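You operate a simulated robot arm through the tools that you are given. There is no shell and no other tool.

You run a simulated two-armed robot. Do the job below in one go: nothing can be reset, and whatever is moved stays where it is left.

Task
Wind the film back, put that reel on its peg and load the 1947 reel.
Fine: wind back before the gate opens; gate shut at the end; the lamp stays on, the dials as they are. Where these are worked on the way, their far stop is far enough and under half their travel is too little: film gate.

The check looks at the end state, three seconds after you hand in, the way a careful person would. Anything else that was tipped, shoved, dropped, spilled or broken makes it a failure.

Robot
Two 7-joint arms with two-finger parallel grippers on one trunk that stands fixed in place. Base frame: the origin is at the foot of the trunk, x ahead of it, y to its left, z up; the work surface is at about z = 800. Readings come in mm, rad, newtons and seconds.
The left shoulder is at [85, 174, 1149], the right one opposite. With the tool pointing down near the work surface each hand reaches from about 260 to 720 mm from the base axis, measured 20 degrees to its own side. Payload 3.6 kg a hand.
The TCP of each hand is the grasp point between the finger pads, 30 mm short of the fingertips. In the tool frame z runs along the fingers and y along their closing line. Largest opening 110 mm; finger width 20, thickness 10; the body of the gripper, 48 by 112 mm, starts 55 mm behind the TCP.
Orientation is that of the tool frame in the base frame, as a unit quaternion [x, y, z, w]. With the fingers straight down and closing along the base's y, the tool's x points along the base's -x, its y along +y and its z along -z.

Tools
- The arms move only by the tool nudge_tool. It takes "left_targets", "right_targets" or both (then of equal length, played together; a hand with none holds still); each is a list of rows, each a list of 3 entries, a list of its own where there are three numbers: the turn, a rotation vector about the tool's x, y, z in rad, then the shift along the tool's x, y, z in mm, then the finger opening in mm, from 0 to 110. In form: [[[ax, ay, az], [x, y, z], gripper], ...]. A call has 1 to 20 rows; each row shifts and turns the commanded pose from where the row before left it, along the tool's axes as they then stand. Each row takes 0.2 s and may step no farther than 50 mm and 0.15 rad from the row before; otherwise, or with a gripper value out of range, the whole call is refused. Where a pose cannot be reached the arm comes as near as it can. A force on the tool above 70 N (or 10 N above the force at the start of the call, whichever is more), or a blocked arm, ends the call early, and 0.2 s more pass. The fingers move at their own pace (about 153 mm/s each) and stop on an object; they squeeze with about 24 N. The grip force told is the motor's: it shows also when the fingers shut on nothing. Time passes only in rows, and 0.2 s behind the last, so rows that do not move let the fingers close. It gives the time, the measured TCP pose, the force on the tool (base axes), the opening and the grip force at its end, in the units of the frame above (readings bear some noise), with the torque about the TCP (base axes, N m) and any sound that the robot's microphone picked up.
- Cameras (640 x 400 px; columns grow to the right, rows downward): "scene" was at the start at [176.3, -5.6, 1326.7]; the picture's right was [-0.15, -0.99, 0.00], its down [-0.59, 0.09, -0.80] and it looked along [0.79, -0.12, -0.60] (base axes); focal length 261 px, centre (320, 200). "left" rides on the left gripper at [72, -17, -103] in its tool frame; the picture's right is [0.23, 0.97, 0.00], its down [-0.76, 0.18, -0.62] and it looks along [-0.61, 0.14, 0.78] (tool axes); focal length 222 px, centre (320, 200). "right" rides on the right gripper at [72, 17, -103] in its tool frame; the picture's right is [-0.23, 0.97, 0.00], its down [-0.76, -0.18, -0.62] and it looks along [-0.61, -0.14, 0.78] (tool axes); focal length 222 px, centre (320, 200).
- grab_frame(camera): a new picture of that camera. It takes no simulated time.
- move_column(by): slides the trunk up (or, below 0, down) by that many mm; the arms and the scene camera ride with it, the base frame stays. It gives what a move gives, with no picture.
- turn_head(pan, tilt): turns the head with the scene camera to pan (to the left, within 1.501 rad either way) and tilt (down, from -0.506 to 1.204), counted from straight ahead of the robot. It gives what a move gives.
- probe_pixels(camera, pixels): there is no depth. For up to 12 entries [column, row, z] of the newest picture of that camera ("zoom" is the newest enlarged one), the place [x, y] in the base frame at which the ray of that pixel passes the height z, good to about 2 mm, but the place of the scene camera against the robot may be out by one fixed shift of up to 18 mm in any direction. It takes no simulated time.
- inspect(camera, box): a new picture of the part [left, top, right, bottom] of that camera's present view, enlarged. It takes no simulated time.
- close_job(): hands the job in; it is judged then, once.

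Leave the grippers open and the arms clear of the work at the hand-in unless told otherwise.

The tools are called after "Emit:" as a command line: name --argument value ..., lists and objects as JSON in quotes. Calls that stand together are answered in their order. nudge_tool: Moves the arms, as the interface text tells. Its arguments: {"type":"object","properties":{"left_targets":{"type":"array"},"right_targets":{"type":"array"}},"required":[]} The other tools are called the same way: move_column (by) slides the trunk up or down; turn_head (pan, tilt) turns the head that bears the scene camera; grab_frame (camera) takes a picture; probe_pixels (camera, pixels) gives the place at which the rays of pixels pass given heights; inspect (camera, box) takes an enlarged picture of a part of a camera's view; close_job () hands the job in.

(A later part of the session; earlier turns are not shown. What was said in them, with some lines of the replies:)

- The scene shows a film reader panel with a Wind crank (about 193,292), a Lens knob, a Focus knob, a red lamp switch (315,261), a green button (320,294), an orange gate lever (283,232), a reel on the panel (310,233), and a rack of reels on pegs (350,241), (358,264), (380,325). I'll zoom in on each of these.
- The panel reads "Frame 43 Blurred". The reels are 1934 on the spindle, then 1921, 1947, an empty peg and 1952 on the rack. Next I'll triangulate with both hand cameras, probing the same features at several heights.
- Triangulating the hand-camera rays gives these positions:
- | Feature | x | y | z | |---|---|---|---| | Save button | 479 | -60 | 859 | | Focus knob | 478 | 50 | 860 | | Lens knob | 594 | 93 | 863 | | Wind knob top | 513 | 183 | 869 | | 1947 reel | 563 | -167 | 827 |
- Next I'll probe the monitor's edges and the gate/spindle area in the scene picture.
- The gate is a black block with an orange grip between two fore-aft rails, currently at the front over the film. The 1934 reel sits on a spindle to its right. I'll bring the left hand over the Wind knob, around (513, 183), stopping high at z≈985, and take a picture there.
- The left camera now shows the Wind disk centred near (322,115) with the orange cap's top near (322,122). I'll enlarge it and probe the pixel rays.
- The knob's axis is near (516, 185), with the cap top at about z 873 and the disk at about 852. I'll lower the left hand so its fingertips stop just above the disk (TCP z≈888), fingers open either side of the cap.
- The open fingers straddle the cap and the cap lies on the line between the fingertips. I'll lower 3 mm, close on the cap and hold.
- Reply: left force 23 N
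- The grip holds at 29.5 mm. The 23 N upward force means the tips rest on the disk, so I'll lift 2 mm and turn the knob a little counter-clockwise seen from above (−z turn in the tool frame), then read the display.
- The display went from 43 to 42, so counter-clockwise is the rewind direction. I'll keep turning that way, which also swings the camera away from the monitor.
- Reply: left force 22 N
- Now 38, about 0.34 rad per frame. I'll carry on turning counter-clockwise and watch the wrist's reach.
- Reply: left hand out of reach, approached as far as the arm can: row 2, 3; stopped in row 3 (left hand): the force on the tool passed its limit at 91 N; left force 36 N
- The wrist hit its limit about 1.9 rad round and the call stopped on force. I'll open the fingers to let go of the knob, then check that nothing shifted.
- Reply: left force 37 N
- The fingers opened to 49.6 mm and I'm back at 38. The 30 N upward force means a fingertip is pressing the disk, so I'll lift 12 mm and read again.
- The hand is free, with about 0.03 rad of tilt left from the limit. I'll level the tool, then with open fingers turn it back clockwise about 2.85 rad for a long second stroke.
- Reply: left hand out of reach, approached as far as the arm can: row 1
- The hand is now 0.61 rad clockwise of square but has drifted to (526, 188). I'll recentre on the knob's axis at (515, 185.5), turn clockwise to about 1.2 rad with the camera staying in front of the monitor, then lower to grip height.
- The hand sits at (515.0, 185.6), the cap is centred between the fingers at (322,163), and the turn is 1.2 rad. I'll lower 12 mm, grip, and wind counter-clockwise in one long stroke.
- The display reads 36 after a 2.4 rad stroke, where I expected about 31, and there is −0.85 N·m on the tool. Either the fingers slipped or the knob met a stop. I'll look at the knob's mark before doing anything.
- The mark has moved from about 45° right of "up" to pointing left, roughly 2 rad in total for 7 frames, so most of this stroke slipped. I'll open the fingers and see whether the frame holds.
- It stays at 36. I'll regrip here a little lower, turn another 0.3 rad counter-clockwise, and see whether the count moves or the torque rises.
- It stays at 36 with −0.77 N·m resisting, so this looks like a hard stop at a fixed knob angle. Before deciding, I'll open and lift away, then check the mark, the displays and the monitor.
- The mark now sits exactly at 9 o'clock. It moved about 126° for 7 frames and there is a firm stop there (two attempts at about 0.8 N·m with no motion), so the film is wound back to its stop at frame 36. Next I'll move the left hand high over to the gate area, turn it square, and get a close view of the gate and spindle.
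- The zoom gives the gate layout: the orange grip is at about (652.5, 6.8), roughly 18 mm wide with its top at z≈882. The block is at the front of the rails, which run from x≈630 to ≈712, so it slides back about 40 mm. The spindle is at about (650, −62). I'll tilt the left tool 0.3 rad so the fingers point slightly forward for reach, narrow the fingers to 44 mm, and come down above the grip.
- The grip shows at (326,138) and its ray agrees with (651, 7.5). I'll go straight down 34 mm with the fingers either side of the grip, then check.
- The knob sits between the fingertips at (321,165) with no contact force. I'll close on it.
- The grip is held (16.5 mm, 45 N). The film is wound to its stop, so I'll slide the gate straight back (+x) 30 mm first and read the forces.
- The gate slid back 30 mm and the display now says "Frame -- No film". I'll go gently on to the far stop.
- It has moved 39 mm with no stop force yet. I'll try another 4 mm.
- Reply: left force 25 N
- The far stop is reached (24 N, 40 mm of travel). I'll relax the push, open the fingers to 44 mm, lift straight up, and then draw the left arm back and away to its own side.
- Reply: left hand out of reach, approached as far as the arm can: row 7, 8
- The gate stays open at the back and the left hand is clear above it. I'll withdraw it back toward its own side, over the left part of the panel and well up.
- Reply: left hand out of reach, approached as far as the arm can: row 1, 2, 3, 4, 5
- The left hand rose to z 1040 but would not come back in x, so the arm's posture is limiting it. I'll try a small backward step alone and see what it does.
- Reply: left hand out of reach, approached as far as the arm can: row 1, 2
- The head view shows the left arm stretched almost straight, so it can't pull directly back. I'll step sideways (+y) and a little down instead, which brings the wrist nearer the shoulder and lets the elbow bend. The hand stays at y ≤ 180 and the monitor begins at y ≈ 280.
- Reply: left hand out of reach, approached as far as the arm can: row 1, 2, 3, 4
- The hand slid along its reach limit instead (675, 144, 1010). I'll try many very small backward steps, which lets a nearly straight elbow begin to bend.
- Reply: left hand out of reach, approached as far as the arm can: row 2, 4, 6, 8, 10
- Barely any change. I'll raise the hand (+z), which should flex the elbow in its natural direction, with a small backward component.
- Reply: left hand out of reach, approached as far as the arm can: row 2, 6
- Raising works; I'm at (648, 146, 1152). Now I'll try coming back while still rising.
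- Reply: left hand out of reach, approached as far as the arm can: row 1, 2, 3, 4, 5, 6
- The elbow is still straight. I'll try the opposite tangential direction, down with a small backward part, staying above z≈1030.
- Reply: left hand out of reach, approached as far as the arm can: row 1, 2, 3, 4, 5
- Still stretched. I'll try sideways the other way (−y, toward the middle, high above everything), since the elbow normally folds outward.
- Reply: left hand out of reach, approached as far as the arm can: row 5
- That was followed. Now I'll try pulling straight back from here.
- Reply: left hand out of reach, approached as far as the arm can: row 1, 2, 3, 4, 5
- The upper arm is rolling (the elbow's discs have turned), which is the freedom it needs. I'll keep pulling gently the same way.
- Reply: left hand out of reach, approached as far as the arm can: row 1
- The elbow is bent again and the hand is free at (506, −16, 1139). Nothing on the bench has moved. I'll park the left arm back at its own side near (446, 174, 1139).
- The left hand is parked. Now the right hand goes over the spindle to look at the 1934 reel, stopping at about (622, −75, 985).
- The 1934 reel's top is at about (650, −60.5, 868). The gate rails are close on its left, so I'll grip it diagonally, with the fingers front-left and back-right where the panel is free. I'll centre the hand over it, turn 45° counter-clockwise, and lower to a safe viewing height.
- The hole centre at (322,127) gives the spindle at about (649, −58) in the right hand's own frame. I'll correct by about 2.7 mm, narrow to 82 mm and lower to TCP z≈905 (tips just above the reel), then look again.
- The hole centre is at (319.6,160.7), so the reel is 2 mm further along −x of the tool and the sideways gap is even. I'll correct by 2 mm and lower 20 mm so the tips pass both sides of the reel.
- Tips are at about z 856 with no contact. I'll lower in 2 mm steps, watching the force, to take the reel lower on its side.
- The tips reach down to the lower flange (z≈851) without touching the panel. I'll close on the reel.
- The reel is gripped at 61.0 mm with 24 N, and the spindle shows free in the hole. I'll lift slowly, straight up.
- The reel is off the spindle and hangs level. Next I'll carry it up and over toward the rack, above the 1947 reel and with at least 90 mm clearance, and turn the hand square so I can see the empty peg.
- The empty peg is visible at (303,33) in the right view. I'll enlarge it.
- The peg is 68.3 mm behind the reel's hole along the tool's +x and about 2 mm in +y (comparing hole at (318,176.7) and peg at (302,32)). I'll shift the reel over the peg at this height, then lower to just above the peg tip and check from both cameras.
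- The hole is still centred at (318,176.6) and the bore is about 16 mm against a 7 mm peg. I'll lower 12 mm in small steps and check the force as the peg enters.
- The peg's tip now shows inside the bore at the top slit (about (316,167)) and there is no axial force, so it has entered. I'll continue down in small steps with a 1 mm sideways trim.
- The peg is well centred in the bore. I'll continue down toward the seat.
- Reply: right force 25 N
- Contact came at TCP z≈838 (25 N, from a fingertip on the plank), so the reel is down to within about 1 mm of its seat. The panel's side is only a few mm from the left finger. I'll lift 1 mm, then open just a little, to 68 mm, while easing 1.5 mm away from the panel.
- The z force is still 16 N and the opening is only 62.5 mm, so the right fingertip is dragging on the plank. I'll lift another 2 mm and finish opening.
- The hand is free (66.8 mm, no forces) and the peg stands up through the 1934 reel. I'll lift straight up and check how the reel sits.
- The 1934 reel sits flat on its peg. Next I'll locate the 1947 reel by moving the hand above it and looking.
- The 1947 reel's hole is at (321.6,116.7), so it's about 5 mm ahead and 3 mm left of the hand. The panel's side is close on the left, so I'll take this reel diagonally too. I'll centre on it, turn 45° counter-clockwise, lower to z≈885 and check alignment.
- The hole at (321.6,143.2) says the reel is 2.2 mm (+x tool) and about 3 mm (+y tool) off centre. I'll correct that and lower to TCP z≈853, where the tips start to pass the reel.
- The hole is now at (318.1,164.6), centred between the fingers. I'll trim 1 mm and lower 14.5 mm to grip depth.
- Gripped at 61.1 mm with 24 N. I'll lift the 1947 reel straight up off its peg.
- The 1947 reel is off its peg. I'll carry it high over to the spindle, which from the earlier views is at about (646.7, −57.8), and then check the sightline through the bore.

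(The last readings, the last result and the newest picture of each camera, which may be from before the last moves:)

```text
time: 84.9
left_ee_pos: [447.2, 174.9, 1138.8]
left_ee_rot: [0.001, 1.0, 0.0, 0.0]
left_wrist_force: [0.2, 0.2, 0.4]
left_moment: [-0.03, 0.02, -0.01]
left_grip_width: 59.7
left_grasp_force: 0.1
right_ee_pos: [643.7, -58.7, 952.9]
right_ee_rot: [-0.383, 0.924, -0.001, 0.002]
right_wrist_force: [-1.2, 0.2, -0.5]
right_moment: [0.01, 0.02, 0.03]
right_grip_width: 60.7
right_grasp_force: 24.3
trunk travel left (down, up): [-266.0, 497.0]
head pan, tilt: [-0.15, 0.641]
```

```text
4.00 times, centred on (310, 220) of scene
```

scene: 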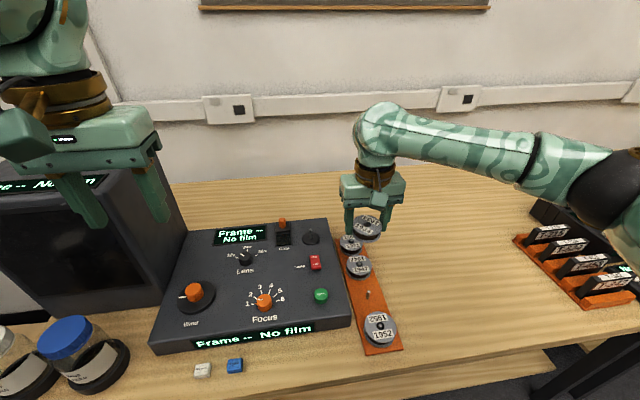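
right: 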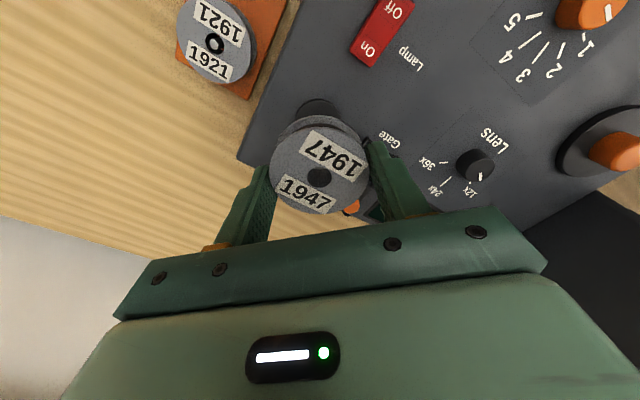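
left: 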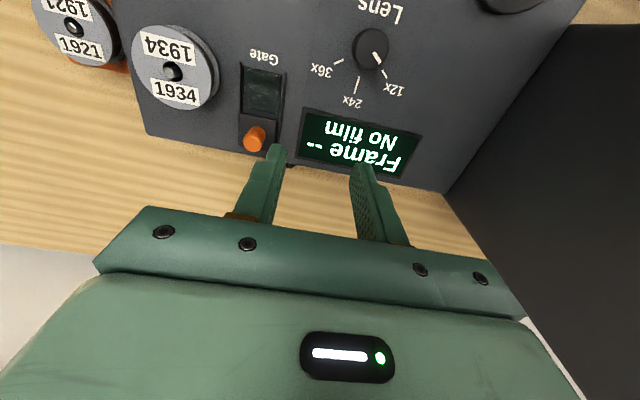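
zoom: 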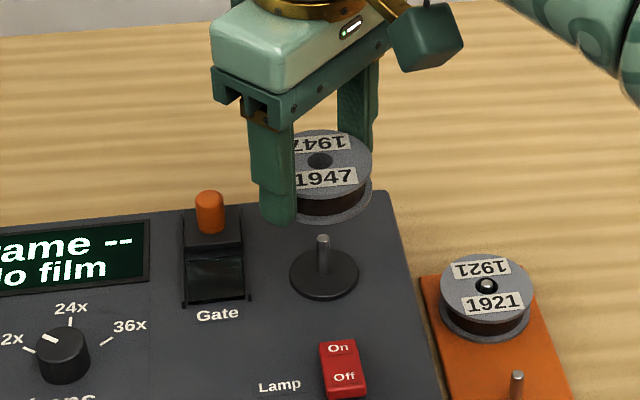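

Emit:
inspect --camera "right" --box '[260, 80, 380, 220]'

Emit:
inspect --camera "scene" --box '[290, 190, 350, 250]'

```text
2.86 times, centred on (320, 150) of right
```

zoom: 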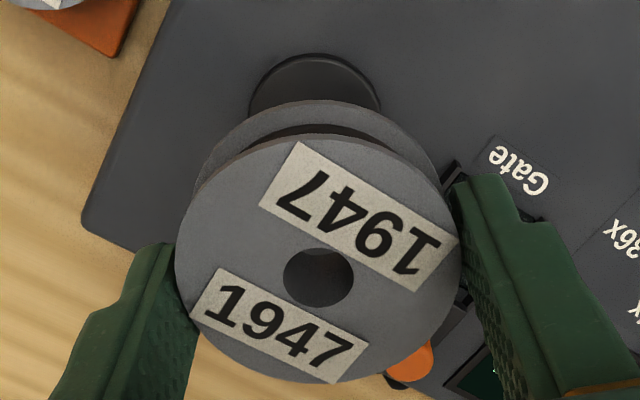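

```text
6.67 times, centred on (320, 220) of scene
```

zoom: 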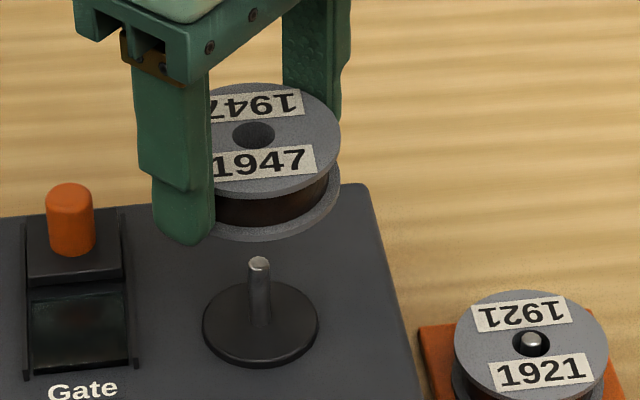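

The platter's arc suggests the spindle is 1–3 mm toward +x of the tool from the bore. I'll shift 1.5 mm and lower to just above the spindle tip (TCP z≈915) to check the bore view.

Emit:
nudge_tool --right_targets '[[[0, 0, 0], [1.5, 0, 18], 50], [[0, 0, 0], [0, 0, 20], 50], [[0, 0, 0], [0, 0, 0], 50]]'

Emit:
inspect --camera "right" --box '[260, 100, 380, 240]'

Emit:
inspect --camera "scene" --box '[290, 190, 350, 250]'

```text
time: 85.7
left_ee_pos: [447.0, 174.5, 1138.6]
left_ee_rot: [0.002, 1.0, 0.0, 0.0]
left_wrist_force: [-0.5, 0.5, 0.2]
left_moment: [0.0, 0.03, 0.03]
left_grip_width: 60.0
left_grasp_force: 0.1
right_ee_pos: [645.6, -59.8, 917.0]
right_ee_rot: [-0.382, 0.924, -0.001, 0.003]
right_wrist_force: [-0.8, 0.5, -0.1]
right_moment: [0.01, 0.0, 0.02]
right_grip_width: 61.1
right_grasp_force: 24.1
trunk travel left (down, up): [-266.0, 497.0]
head pan, tilt: [-0.15, 0.641]
```

```text
2.86 times, centred on (320, 170) of right
```

zoom: 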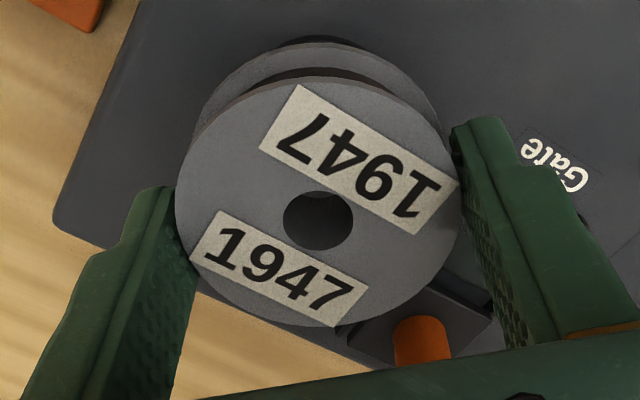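

```text
6.67 times, centred on (320, 220) of scene
```

zoom: 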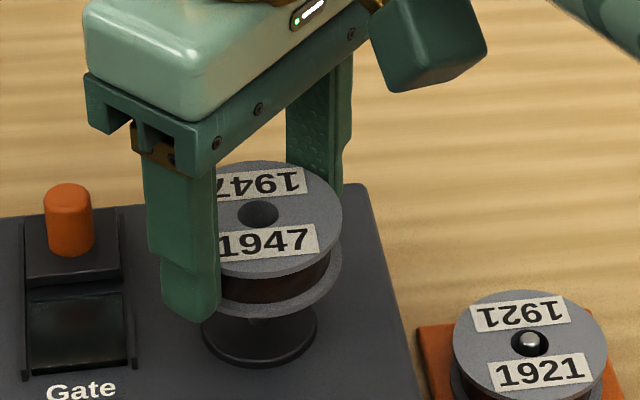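

In the scene view the bore (257,213) is in line with the spindle (259,325). I'll lower 6 mm and look for the tip in the bore.

Emit:
nudge_tool --right_targets '[[[0, 0, 0], [0, 0, 3], 50], [[0, 0, 0], [0, 0, 3], 50], [[0, 0, 0], [0, 0, 0], 50]]'

Emit:
inspect --camera "right" --box '[280, 130, 360, 220]'

```text
time: 86.5
left_ee_pos: [447.0, 175.1, 1140.1]
left_ee_rot: [0.001, 1.0, 0.0, 0.0]
left_wrist_force: [0.5, 0.7, 0.6]
left_moment: [-0.06, -0.01, 0.02]
left_grip_width: 59.9
left_grasp_force: 0.0
right_ee_pos: [644.9, -59.9, 911.7]
right_ee_rot: [-0.382, 0.924, 0.0, 0.004]
right_wrist_force: [-0.7, -0.2, -2.5]
right_moment: [0.01, -0.01, 0.02]
right_grip_width: 61.2
right_grasp_force: 23.9
trunk travel left (down, up): [-266.0, 497.0]
head pan, tilt: [-0.15, 0.641]
```

```text
4.44 times, centred on (320, 175) of right
```

zoom: 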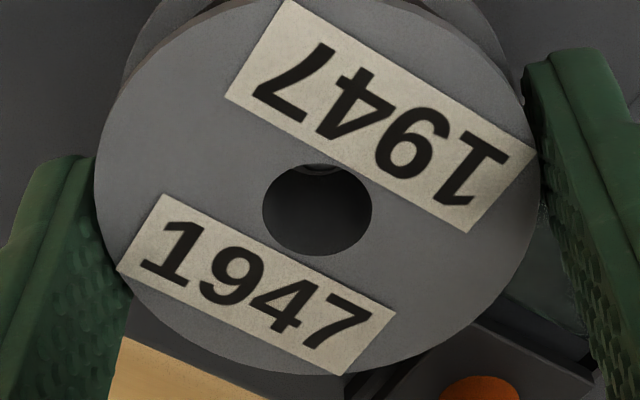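

A pale edge, probably the spindle tip, shows at the top of the bore at (322,168). I'll go down 3 mm more and look again.

Emit:
nudge_tool --right_targets '[[[0, 0, 0], [0, 0, 3], 50], [[0, 0, 0], [0, 0, 0], 50]]'

Emit:
inspect --camera "right" --box '[280, 130, 360, 220]'

```text
time: 87.1
left_ee_pos: [447.8, 175.0, 1139.1]
left_ee_rot: [0.002, 1.0, 0.0, 0.0]
left_wrist_force: [0.0, 0.1, -1.1]
left_moment: [0.01, 0.02, 0.02]
left_grip_width: 59.7
left_grasp_force: 0.1
right_ee_pos: [644.9, -60.6, 907.5]
right_ee_rot: [-0.382, 0.924, -0.001, 0.001]
right_wrist_force: [-1.3, -0.2, -1.5]
right_moment: [0.02, -0.02, 0.01]
right_grip_width: 61.0
right_grasp_force: 23.8
trunk travel left (down, up): [-266.0, 497.0]
head pan, tilt: [-0.15, 0.641]
```

```text
4.44 times, centred on (320, 175) of right
```

zoom: 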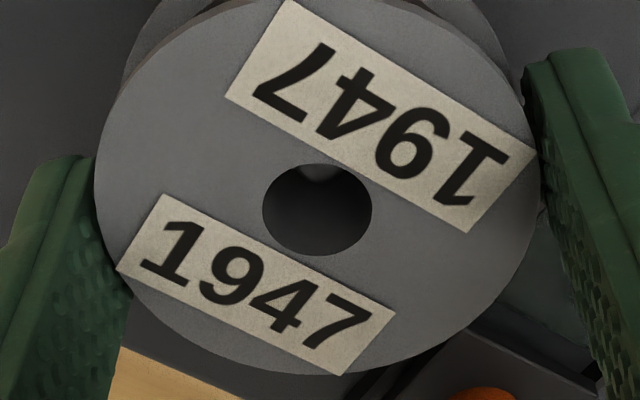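

Emit:
nudge_tool --right_targets '[[[0, 0, 0], [0, 0, 3], 50], [[0, 0, 0], [0, 0, 0], 50]]'

Emit:
inspect --camera "right" --box '[280, 130, 360, 220]'

```text
time: 87.7
left_ee_pos: [448.2, 174.1, 1138.8]
left_ee_rot: [0.001, 1.0, 0.0, 0.0]
left_wrist_force: [0.6, -0.3, 0.5]
left_moment: [-0.02, 0.04, -0.01]
left_grip_width: 60.0
left_grasp_force: 0.0
right_ee_pos: [644.9, -60.0, 905.6]
right_ee_rot: [-0.382, 0.924, -0.002, 0.003]
right_wrist_force: [-0.3, -0.6, -0.8]
right_moment: [-0.01, 0.02, 0.02]
right_grip_width: 61.2
right_grasp_force: 24.1
trunk travel left (down, up): [-266.0, 497.0]
head pan, tilt: [-0.15, 0.641]
```

```text
4.44 times, centred on (320, 175) of right
```

zoom: 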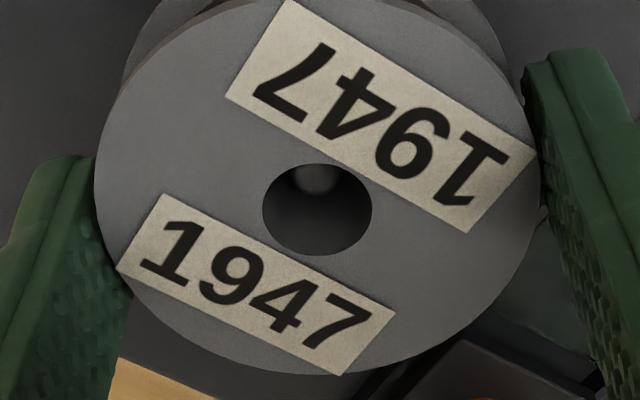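

The tip is inside the bore and centred at (318,178). I'll continue down toward the platter.

Emit:
nudge_tool --right_targets '[[[0, 0, 0], [0, 0, 3], 50], [[0, 0, 0], [0, 0, 3], 50], [[0, 0, 0], [0, 0, 3], 50], [[0, 0, 0], [0, 0, 0], 50]]'

Emit:
inspect --camera "right" --box '[280, 130, 360, 220]'

Emit:
inspect --camera "scene" --box '[290, 190, 350, 250]'

```text
time: 88.7
left_ee_pos: [447.4, 174.0, 1138.1]
left_ee_rot: [0.002, 1.0, 0.0, 0.0]
left_wrist_force: [0.6, -0.5, -0.2]
left_moment: [-0.02, -0.01, 0.02]
left_grip_width: 59.9
left_grasp_force: 0.2
right_ee_pos: [645.9, -60.1, 896.5]
right_ee_rot: [-0.382, 0.924, -0.001, 0.003]
right_wrist_force: [0.7, -0.1, -0.4]
right_moment: [0.0, 0.02, -0.01]
right_grip_width: 60.6
right_grasp_force: 24.4
trunk travel left (down, up): [-266.0, 497.0]
head pan, tilt: [-0.15, 0.641]
```

```text
4.44 times, centred on (320, 175) of right
```

zoom: 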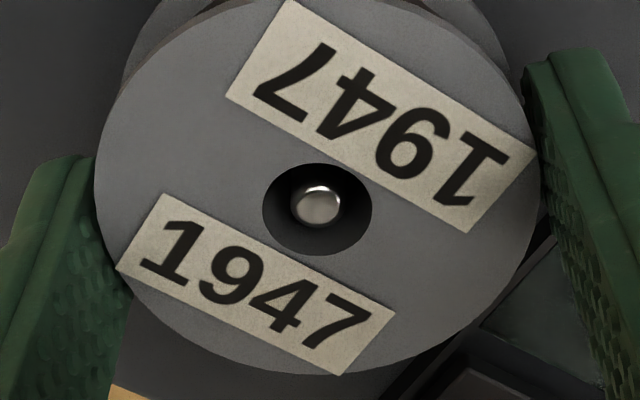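

```text
6.67 times, centred on (320, 220) of scene
```

zoom: 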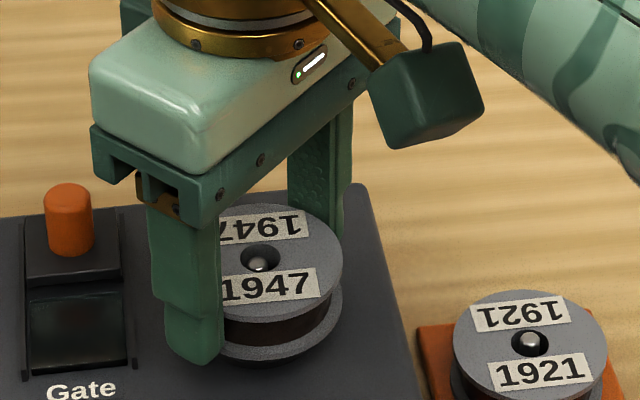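

The spindle is centred in the bore. I'll lower 12 mm further, then feel for the seat.

Emit:
nudge_tool --right_targets '[[[0, 0, 0], [0, 0, 3], 50], [[0, 0, 0], [0, 0, 3], 50], [[0, 0, 0], [0, 0, 3], 50], [[0, 0, 0], [0, 0, 2.5], 50], [[0, 0, 0], [0, 0, 0], 50]]'

Emit:
nudge_tool --right_targets '[[[0, 0, 0], [0, 0, 1.5], 50], [[0, 0, 0], [0, 0, 0], 50]]'

Emit:
inspect --camera "right" --box '[280, 130, 360, 220]'

```text
time: 89.9
left_ee_pos: [447.9, 175.5, 1138.8]
left_ee_rot: [0.002, 1.0, 0.0, 0.0]
left_wrist_force: [0.8, 0.5, -0.2]
left_moment: [-0.02, 0.03, 0.04]
left_grip_width: 60.1
left_grasp_force: 0.1
right_ee_pos: [643.0, -60.2, 884.4]
right_ee_rot: [-0.382, 0.924, 0.0, 0.003]
right_wrist_force: [0.6, -0.2, 5.3]
right_moment: [0.07, 0.09, 0.01]
right_grip_width: 60.9
right_grasp_force: 23.6
trunk travel left (down, up): [-266.0, 497.0]
head pan, tilt: [-0.15, 0.641]
```

```text
time: 90.5
left_ee_pos: [445.6, 174.7, 1139.7]
left_ee_rot: [0.002, 1.0, -0.001, 0.0]
left_wrist_force: [0.7, 0.7, -0.3]
left_moment: [0.03, -0.01, -0.02]
left_grip_width: 60.0
left_grasp_force: 0.0
right_ee_pos: [643.9, -60.4, 885.7]
right_ee_rot: [-0.381, 0.924, -0.001, 0.005]
right_wrist_force: [6.4, -1.2, 18.2]
right_moment: [-0.01, 0.1, 0.03]
right_grip_width: 60.8
right_grasp_force: 23.5
trunk travel left (down, up): [-266.0, 497.0]
head pan, tilt: [-0.15, 0.641]
```

```text
4.44 times, centred on (320, 175) of right
```

zoom: 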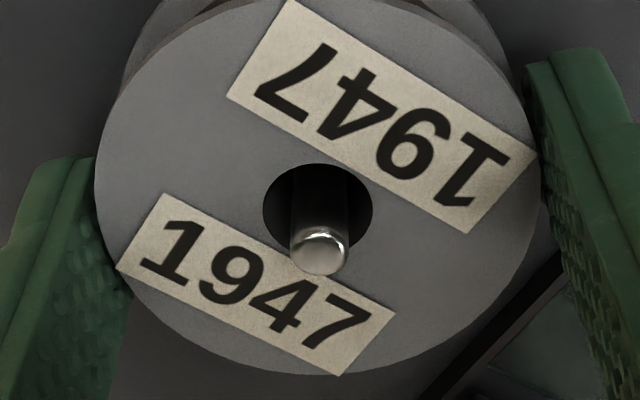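

The reel has met the platter (18 N at TCP 885, evenly), so it's seated. I'll relax 1 mm, open to 80 mm, and lift away.

Emit:
nudge_tool --right_targets '[[[0, 0, 0], [0, 0, -1], 55], [[0, 0, 0], [0, 0, 0], 65], [[0, 0, 0], [0, 0, 0], 76], [[0, 0, 0], [0, 0, 0], 80], [[0, 0, 0], [0, 0, 0], 80]]'

Emit:
inspect --camera "right" --box '[240, 100, 400, 230]'

Emit:
inspect --camera "scene" --box '[270, 190, 350, 260]'

```text
time: 91.7
left_ee_pos: [447.5, 175.6, 1138.9]
left_ee_rot: [0.001, 1.0, 0.0, 0.0]
left_wrist_force: [-0.4, 0.1, 0.3]
left_moment: [0.05, 0.0, -0.01]
left_grip_width: 59.8
left_grasp_force: 0.0
right_ee_pos: [645.2, -60.5, 885.0]
right_ee_rot: [-0.381, 0.924, -0.001, 0.002]
right_wrist_force: [-0.2, 0.8, 0.1]
right_moment: [-0.01, 0.0, 0.0]
right_grip_width: 80.1
right_grasp_force: 0.1
trunk travel left (down, up): [-266.0, 497.0]
head pan, tilt: [-0.15, 0.641]
```

```text
3.08 times, centred on (320, 165) of right
```

zoom: 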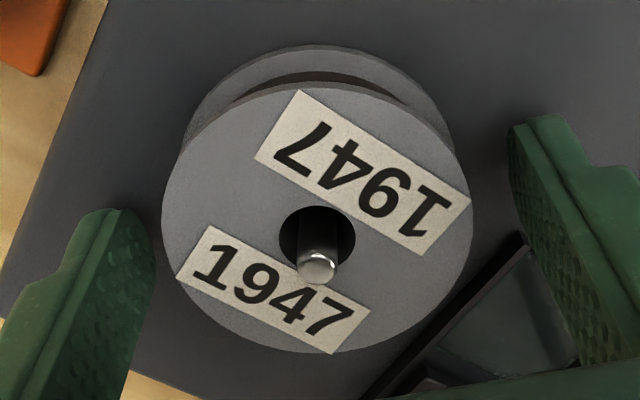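

```text
5.71 times, centred on (310, 225) of scene
```

zoom: 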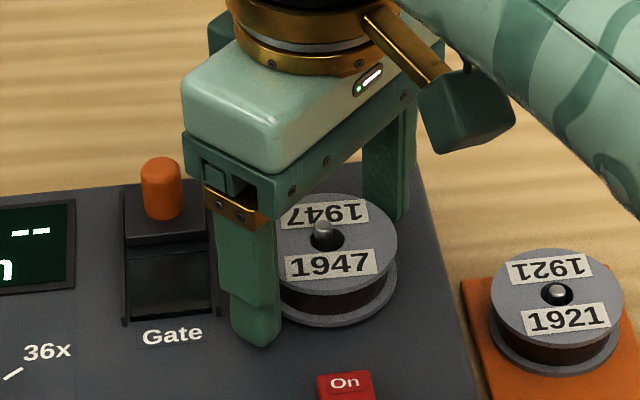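

The 1947 reel sits on the spindle and the fingers are clear of it. I'll lift the right hand straight up, turn it square and withdraw it to its starting area.

Emit:
nudge_tool --right_targets '[[[0, 0, 0], [0, 0, -10], 80], [[0, 0, 0], [0, 0, -30], 80], [[0, 0, 0], [0, 0, -45], 80], [[0, 0, 0.131], [0, 0, 0], 90], [[0, 0, 0.131], [0, 0, 0], 100], [[0, 0, 0.131], [0, 0, 0], 110], [[0, 0, 0.131], [0, 0, 0], 110], [[0, 0, 0.131], [0, 0, 0], 110], [[0, 0, 0.131], [0, 0, 0], 110], [[0, 0, 0], [29, -22.5, -28], 110], [[0, 0, 0], [29, -22.5, -28], 110], [[0, 0, 0], [29, -22.5, -28], 110], [[0, 0, 0], [29, -22.5, -28], 110], [[0, 0, 0], [29, -22.5, -28], 110], [[0, 0, 0], [29, -22.5, -28], 110], [[0, 0, 0], [29, -22.5, -28], 110]]'

Emit:
grab_frame --camera "scene"

Emit:
inspect --camera "scene" --box '[260, 200, 420, 360]'

```text
time: 95.1
left_ee_pos: [445.9, 173.9, 1140.7]
left_ee_rot: [0.001, 1.0, -0.001, 0.001]
left_wrist_force: [-0.6, -0.7, -0.1]
left_moment: [0.03, -0.01, -0.02]
left_grip_width: 59.9
left_grasp_force: 0.2
right_ee_pos: [436.3, -217.9, 1167.0]
right_ee_rot: [0.0, 1.0, 0.001, 0.002]
right_wrist_force: [-0.1, 0.1, 0.0]
right_moment: [0.02, -0.02, -0.01]
right_grip_width: 110.3
right_grasp_force: 0.0
trunk travel left (down, up): [-266.0, 497.0]
head pan, tilt: [-0.15, 0.641]
```

```text
taken
```

scene: 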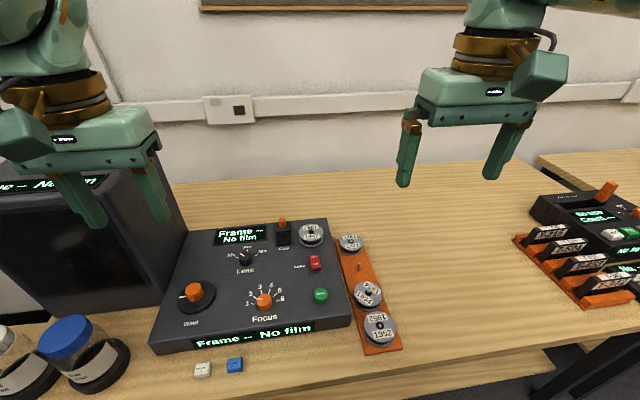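

```text
2.50 times, centred on (340, 280) of scene
```

zoom: 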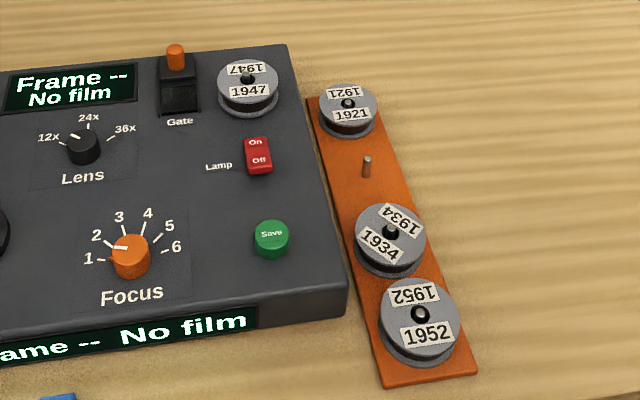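

Both reels are where they should be. Now the left arm closes the gate. I'll bring the left hand over the panel at about (600, 20, 1020) and tilt it 0.45 rad forward this time, so the arm stays well bent.

Emit:
nudge_tool --left_targets '[[[0, 0, 0], [-25.7, -25.7, 20], 60], [[0, 0, 0], [-25.7, -25.7, 20], 60], [[0, 0, 0], [-25.7, -25.7, 20], 60], [[0, 0, 0], [-25.7, -25.7, 20], 60], [[0, 0, 0], [-25.7, -25.7, 20], 50], [[0, 0, 0], [-25.7, -25.7, 20], 46], [[0, -0.15, 0], [0, 0, 0], 46], [[0, -0.15, 0], [0, 0, 0], 46], [[0, -0.15, 0], [0, 0, 0], 46], [[0, 0, 0], [0, 0, 0], 46]]'

Emit:
grab_frame --camera "left"

Emit:
grab_frame --camera "scene"

```text
time: 97.3
left_ee_pos: [601.5, 18.3, 1017.5]
left_ee_rot: [0.002, 0.975, -0.001, 0.223]
left_wrist_force: [-1.2, 0.0, 0.1]
left_moment: [-0.01, 0.02, -0.05]
left_grip_width: 46.0
left_grasp_force: 0.1
right_ee_pos: [439.7, -217.3, 1165.8]
right_ee_rot: [0.0, 1.0, 0.001, 0.003]
right_wrist_force: [0.8, -0.3, 0.1]
right_moment: [0.0, -0.03, -0.03]
right_grip_width: 110.0
right_grasp_force: 0.1
trunk travel left (down, up): [-266.0, 497.0]
head pan, tilt: [-0.15, 0.641]
```

```text
taken
```

left: 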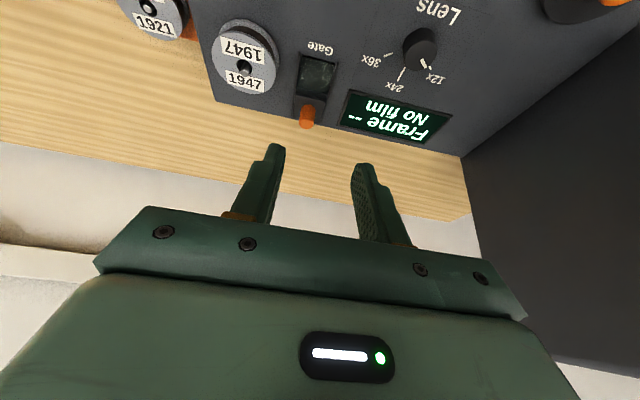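

```text
taken
```

scene: 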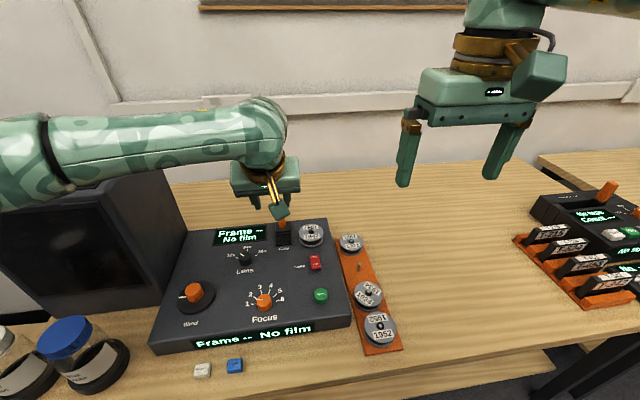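

Emit:
inspect --camera "left" --box '[260, 60, 360, 140]'

```text
5.00 times, centred on (310, 100) of left
```

zoom: 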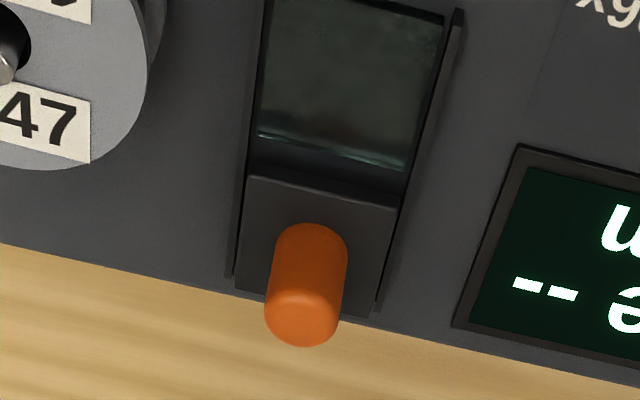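

The gate grip is at about (693.7, 6.1). I'll move to just above it, at TCP (682, 7, 935) with the tilt kept.

Emit:
nudge_tool --left_targets '[[[0, 0, 0], [-12.2, -3.8, 36.4], 44], [[0, 0, 0], [-12.2, -3.8, 36.4], 44], [[0, 0, 0], [-12.2, -3.8, 36.4], 44], [[0, 0, 0], [0, 0, 0], 44]]'

Emit:
grab_frame --camera "left"

Emit:
inspect --camera "scene" --box '[220, 150, 360, 270]'

```text
time: 98.3
left_ee_pos: [679.8, 8.7, 934.5]
left_ee_rot: [0.001, 0.975, 0.0, 0.223]
left_wrist_force: [0.6, -0.5, 0.3]
left_moment: [0.0, 0.0, 0.0]
left_grip_width: 43.9
left_grasp_force: 0.0
right_ee_pos: [438.4, -218.8, 1165.2]
right_ee_rot: [0.001, 1.0, 0.001, 0.003]
right_wrist_force: [-0.4, 0.5, 0.7]
right_moment: [0.02, -0.02, 0.06]
right_grip_width: 110.0
right_grasp_force: 0.1
trunk travel left (down, up): [-266.0, 497.0]
head pan, tilt: [-0.15, 0.641]
```

```text
taken
```

left: 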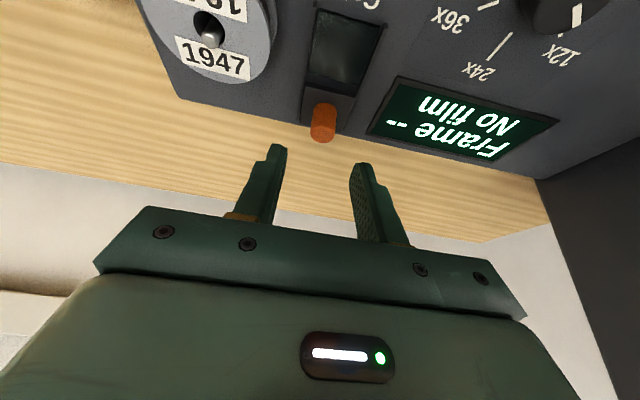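

```text
3.33 times, centred on (290, 210) of scene
```

zoom: 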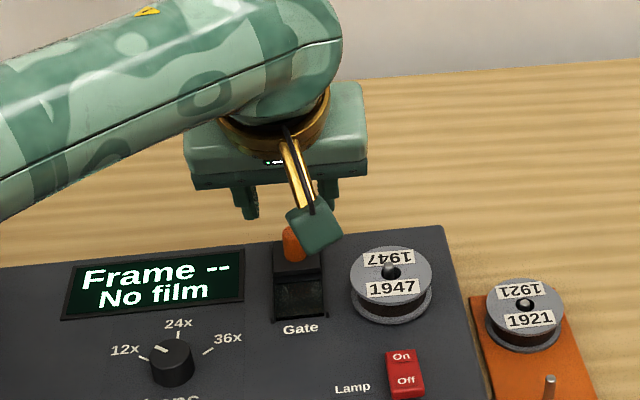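

The ray from (322.5,131) gives the grip at (691, 7). I'll go straight down 39 mm with the fingers either side of it.

Emit:
nudge_tool --left_targets '[[[0, 0, 0], [8, -0.7, 18], 44], [[0, 0, 0], [4, -0.7, 9], 44], [[0, 0, 0], [4, 0, 8.5], 44], [[0, 0, 0], [0, 0, 0], 44]]'

Emit:
grab_frame --camera "left"

Emit:
inspect --camera "scene" --box '[240, 180, 340, 260]'

```text
time: 99.3
left_ee_pos: [680.7, 7.9, 895.9]
left_ee_rot: [0.002, 0.975, 0.0, 0.223]
left_wrist_force: [0.4, 0.7, -0.5]
left_moment: [-0.03, 0.04, 0.01]
left_grip_width: 44.0
left_grasp_force: 0.2
right_ee_pos: [439.1, -218.6, 1166.1]
right_ee_rot: [0.002, 1.0, 0.001, 0.002]
right_wrist_force: [0.3, 0.5, 0.0]
right_moment: [0.02, 0.03, -0.01]
right_grip_width: 110.1
right_grasp_force: 0.1
trunk travel left (down, up): [-266.0, 497.0]
head pan, tilt: [-0.15, 0.641]
```

```text
taken
```

left: 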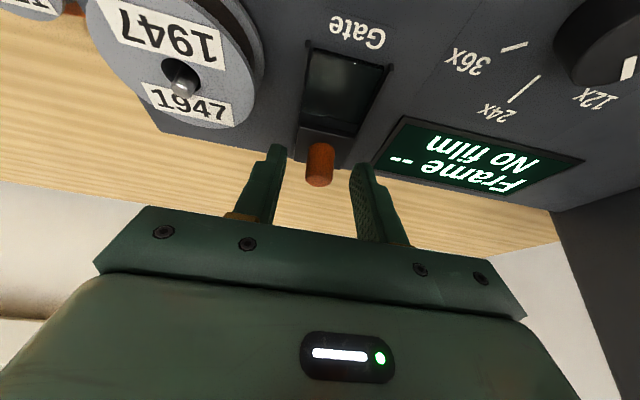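

```text
5.00 times, centred on (290, 220) of scene
```

zoom: 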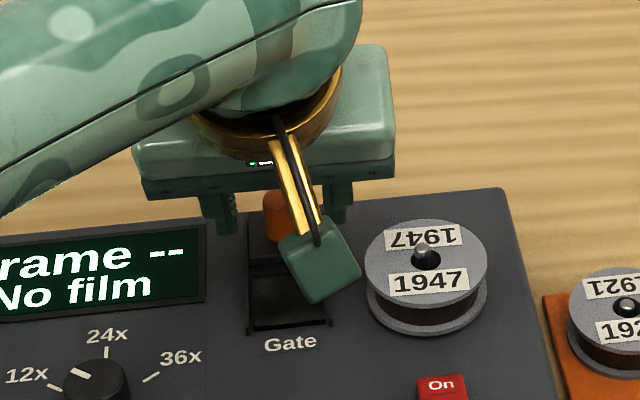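

The grip lies between the fingertips at (320,165). I'll close on it.

Emit:
nudge_tool --left_targets '[[[0, 0, 0], [0, 0, 0], 25], [[0, 0, 0], [0, 0, 0], 8], [[0, 0, 0], [0, 0, 0], 8], [[0, 0, 0], [0, 0, 0], 8]]'

Emit:
inspect --camera "left" --box '[220, 90, 420, 220]'

```text
time: 100.3
left_ee_pos: [679.6, 8.4, 895.9]
left_ee_rot: [0.003, 0.975, -0.001, 0.223]
left_wrist_force: [0.2, -1.6, -1.3]
left_moment: [-0.05, 0.04, -0.05]
left_grip_width: 16.2
left_grasp_force: 44.9
right_ee_pos: [440.3, -217.1, 1165.9]
right_ee_rot: [0.0, 1.0, 0.001, 0.002]
right_wrist_force: [0.1, 1.0, -0.3]
right_moment: [-0.01, -0.01, 0.0]
right_grip_width: 110.0
right_grasp_force: 0.1
trunk travel left (down, up): [-266.0, 497.0]
head pan, tilt: [-0.15, 0.641]
```

```text
3.08 times, centred on (320, 155) of left
```

zoom: 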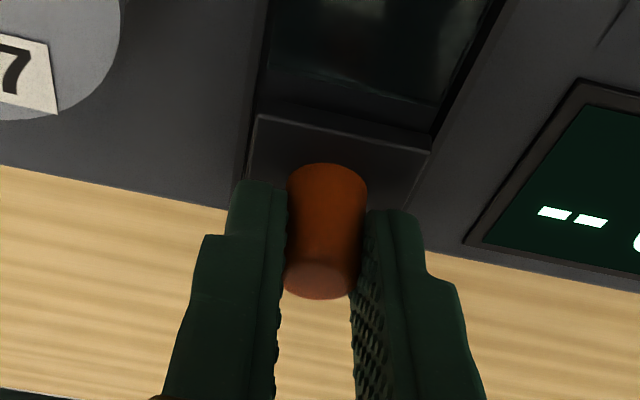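

Held at 16.2 mm. I'll slide the gate forward (−x), 30 mm first.

Emit:
nudge_tool --left_targets '[[[0, 0, 0], [9, 0, -4.35], 8], [[0, 0, 0], [9, 0, -4.35], 8], [[0, 0, 0], [9, 0, -4.35], 8], [[0, 0, 0], [0, 0, 0], 8]]'

Emit:
nudge_tool --left_targets '[[[0, 0, 0], [4.5, 0, -2.2], 8], [[0, 0, 0], [4, 0, -1.9], 8], [[0, 0, 0], [0, 0, 0], 8]]'

Emit:
grab_frame --camera "left"

Emit:
grab_frame --camera "scene"

```text
time: 101.3
left_ee_pos: [651.3, 6.9, 895.2]
left_ee_rot: [0.002, 0.975, -0.001, 0.222]
left_wrist_force: [0.7, 2.9, -0.4]
left_moment: [0.07, -0.01, 0.04]
left_grip_width: 16.3
left_grasp_force: 44.9
right_ee_pos: [439.0, -217.2, 1165.3]
right_ee_rot: [0.0, 1.0, 0.001, 0.003]
right_wrist_force: [-0.2, 0.5, 0.9]
right_moment: [0.02, 0.06, -0.05]
right_grip_width: 110.1
right_grasp_force: 0.1
trunk travel left (down, up): [-266.0, 497.0]
head pan, tilt: [-0.15, 0.641]
```

```text
time: 102.1
left_ee_pos: [644.0, 7.0, 895.3]
left_ee_rot: [0.002, 0.975, -0.001, 0.223]
left_wrist_force: [-2.7, 3.9, -0.9]
left_moment: [0.15, 0.02, 0.03]
left_grip_width: 16.4
left_grasp_force: 45.6
right_ee_pos: [439.5, -218.0, 1166.8]
right_ee_rot: [0.001, 1.0, 0.0, 0.002]
right_wrist_force: [-0.3, -0.4, 0.8]
right_moment: [0.02, 0.01, -0.01]
right_grip_width: 110.2
right_grasp_force: 0.0
trunk travel left (down, up): [-266.0, 497.0]
head pan, tilt: [-0.15, 0.641]
```

```text
taken
```

left: 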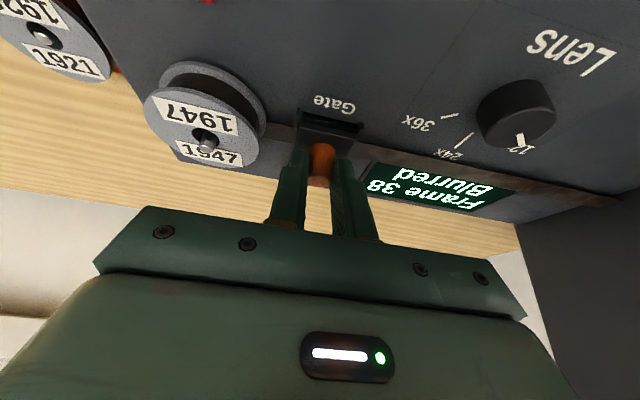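

```text
taken
```

scene: 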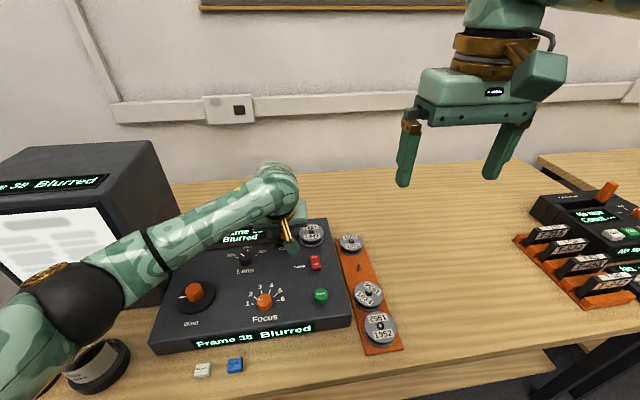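

The display now reads "Frame 38 Blurred" with film back, so the new reel is threaded. The gate has come about 36 of 40 mm. I'll push on gently to its front stop.

Emit:
nudge_tool --left_targets '[[[0, 0, 0], [1.8, 0, -0.9], 8], [[0, 0, 0], [1.8, 0, -0.9], 8], [[0, 0, 0], [0, 0, 0], 8]]'

Emit:
inspect --camera "left" --box '[220, 70, 420, 220]'

Emit:
inspect --camera "scene" --box '[150, 240, 300, 350]'

```text
time: 102.9
left_ee_pos: [638.9, 8.2, 895.5]
left_ee_rot: [0.002, 0.975, 0.0, 0.222]
left_wrist_force: [11.9, 0.7, -4.7]
left_moment: [0.0, -0.33, 0.01]
left_grip_width: 16.6
left_grasp_force: 45.3
right_ee_pos: [440.6, -217.0, 1164.8]
right_ee_rot: [0.0, 1.0, 0.001, 0.002]
right_wrist_force: [-0.3, -0.8, 0.3]
right_moment: [-0.01, -0.01, 0.01]
right_grip_width: 109.7
right_grasp_force: 0.1
trunk travel left (down, up): [-266.0, 497.0]
head pan, tilt: [-0.15, 0.641]
```

```text
2.67 times, centred on (320, 145) of left
```

zoom: 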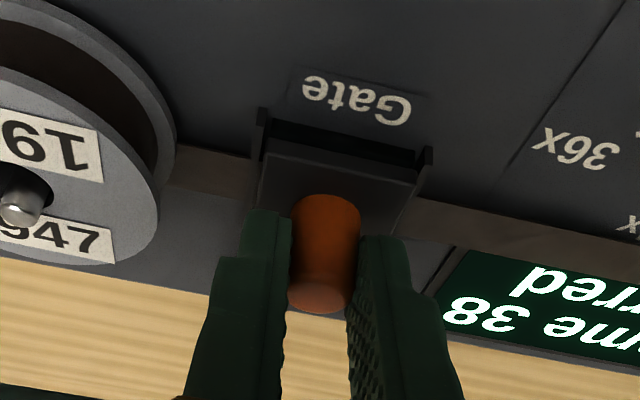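

```text
3.64 times, centred on (225, 295) of scene
```

zoom: 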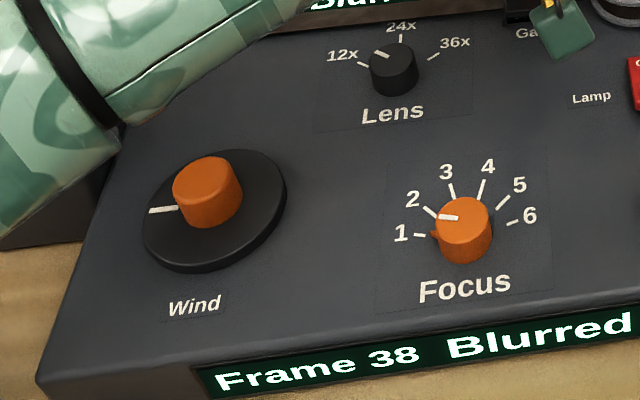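

The front stop is reached (12 N, gate shut over the film), and the Wind mark is still at 9 o'clock. I'll relax, open to 36 mm, lift straight up, then draw back before straightening the tool.

Emit:
nudge_tool --left_targets '[[[0, 0, 0], [-0.9, 0, 0.4], 8], [[0, 0, 0], [0, 0, 0], 24], [[0, 0, 0], [0, 0, 0], 36], [[0, 0, 0], [0, 0, 0], 36], [[0, 0, 0], [-4.35, 0, -9], 36], [[0, 0, 0], [-8.7, 0, -18], 36], [[0, 0, 0], [-13, 0, -27], 36], [[0, 0, 0], [-13, 0, -27], 40], [[0, 0, 0], [0, 0, 0], 40]]'

Emit:
grab_frame --camera "left"

Emit:
grab_frame --camera "scene"

```text
time: 104.9
left_ee_pos: [638.2, 7.9, 987.0]
left_ee_rot: [0.001, 0.975, -0.001, 0.222]
left_wrist_force: [0.9, -0.3, 0.4]
left_moment: [-0.04, 0.0, -0.01]
left_grip_width: 40.2
left_grasp_force: 0.0
right_ee_pos: [438.9, -217.4, 1166.4]
right_ee_rot: [0.001, 1.0, 0.002, 0.002]
right_wrist_force: [0.2, -0.5, 0.3]
right_moment: [0.0, 0.03, 0.01]
right_grip_width: 110.1
right_grasp_force: 0.1
trunk travel left (down, up): [-266.0, 497.0]
head pan, tilt: [-0.15, 0.641]
```

```text
taken
```

left: 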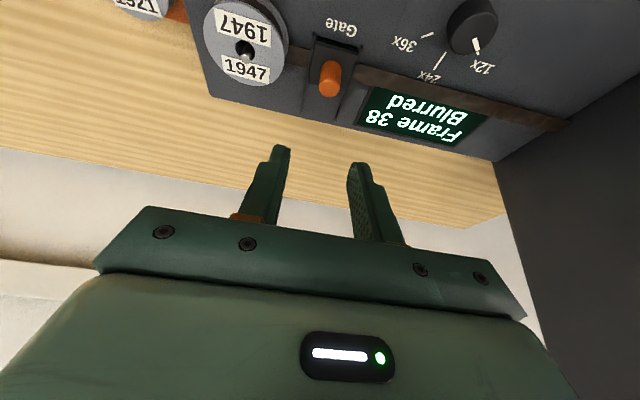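

```text
taken
```

scene: 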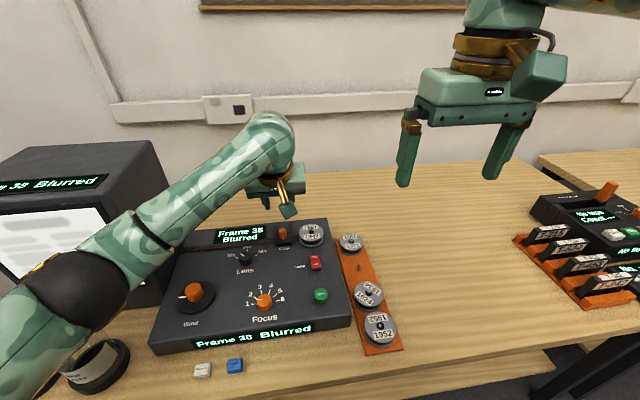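

The gate stays shut and the displays show film. I'll retrace the left arm's path: back to (600, 20, 1020), straighten, and return to its parking spot.

Emit:
nudge_tool --left_targets '[[[0, 0, 0], [10, 6, -23], 50], [[0, 0, 0], [10, 6, -23], 60], [[0, 0.15, 0], [0, 0, 0], 60], [[0, 0.15, 0], [0, 0, 0], 60], [[0, 0.146, 0], [0, 0, 0], 60], [[0, 0, 0], [25.7, 25.7, -20], 70], [[0, 0, 0], [25.7, 25.7, -20], 80], [[0, 0, 0], [25.7, 25.7, -20], 90], [[0, 0, 0], [25.7, 25.7, -20], 100], [[0, 0, 0], [25.7, 25.7, -20], 110], [[0, 0, 0], [25.7, 25.7, -20], 110], [[0, 0, 0], [0, 0, 0], 110]]'

Emit:
grab_frame --camera "scene"

Emit:
inspect --camera "scene" --box '[150, 200, 420, 360]'

```text
time: 107.5
left_ee_pos: [447.3, 176.1, 1137.8]
left_ee_rot: [0.002, 1.0, 0.0, 0.001]
left_wrist_force: [0.6, -0.2, -0.2]
left_moment: [0.0, -0.01, 0.02]
left_grip_width: 110.1
left_grasp_force: 0.1
right_ee_pos: [439.8, -217.9, 1165.7]
right_ee_rot: [0.0, 1.0, 0.001, 0.004]
right_wrist_force: [0.7, -0.6, -0.2]
right_moment: [0.01, 0.03, 0.0]
right_grip_width: 110.4
right_grasp_force: 0.0
trunk travel left (down, up): [-266.0, 497.0]
head pan, tilt: [-0.15, 0.641]
```

```text
taken
```

scene: 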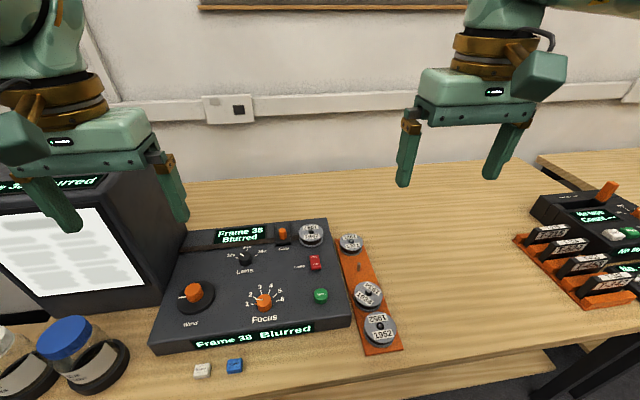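

```text
2.37 times, centred on (285, 280) of scene
```

zoom: 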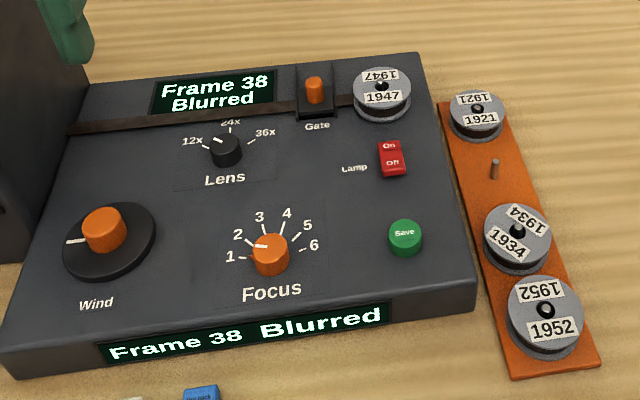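

Both arms are parked. I'll do a last close check of the reels, gate, dials and the rest of the bench.

Emit:
inspect --camera "scene" --box '[330, 225, 420, 355]'

Emit:
inspect --camera "scene" --box '[260, 215, 340, 305]'

Emit:
inspect --camera "scene" --box '[0, 280, 260, 400]'

Emit:
inspect --camera "scene" --box '[500, 170, 640, 320]'

```text
3.08 times, centred on (375, 290) of scene
```

zoom: 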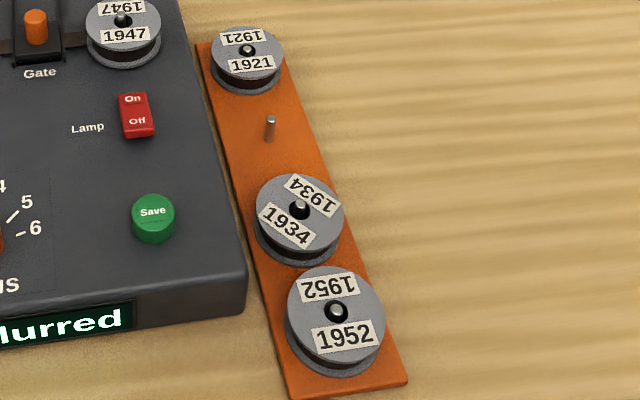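

```text
4.44 times, centred on (300, 260) of scene
```

zoom: 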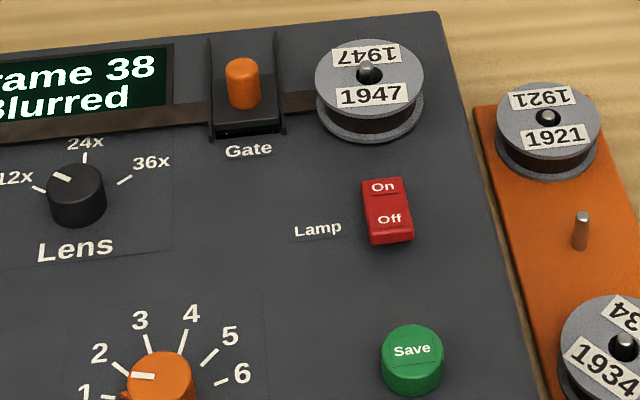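

```text
2.46 times, centred on (130, 340) of scene
```

zoom: 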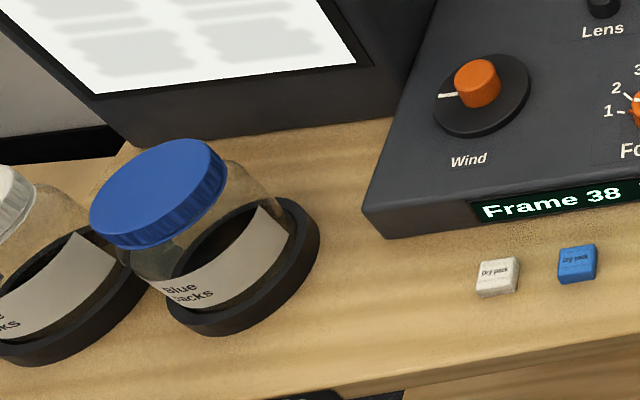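

```text
2.67 times, centred on (570, 245) of scene
```

zoom: 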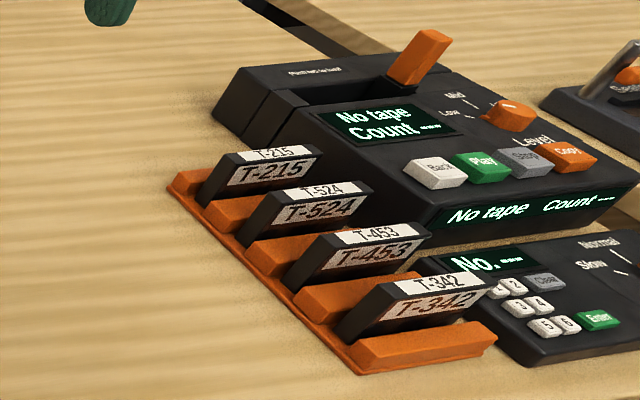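

Final check from the pictures:
- **Reels:** 1947 is on the spindle with film across the shut gate. 1934 is flat on its peg.
- **Controls:** the lamp is on, Lens and Focus are unchanged, and Wind is at its back stop.
- **Bench and arms:** the jars, packs and tape gear are undisturbed. Both grippers are open and the arms are clear.

I'm handing in the job.

Emit:
close_job

```text
The job is handed in.
```

I wound the film back, put the 1934 reel on its peg, loaded the 1947 reel on the spindle and handed the job in.

- **Winding back:** I turned the Wind knob counter-clockwise until it hit a firm stop, before opening the gate. The display read frame 36 there, down from 43. I took that stop as fully wound back because the knob would not turn further.
- **Gate:** It went back to its far stop while I swapped the reels and is shut again at the front stop. The display shows film, reading "Frame 38 Blurred".
- **Reels:** The 1934 reel went on the only empty peg, between 1947's and 1952, and sits flat. The 1947 reel sits on the spindle.
- **Lamp and dials:** The lamp is on, and Lens and Focus are where they started.
- **Rest of the bench:** In the last pictures nothing else had moved. Both grippers are open and the arms are clear.

While placing the 1934 reel, a fingertip pressed the rack plank with about 25 N; I lifted off and the rack shows no change in the pictures.
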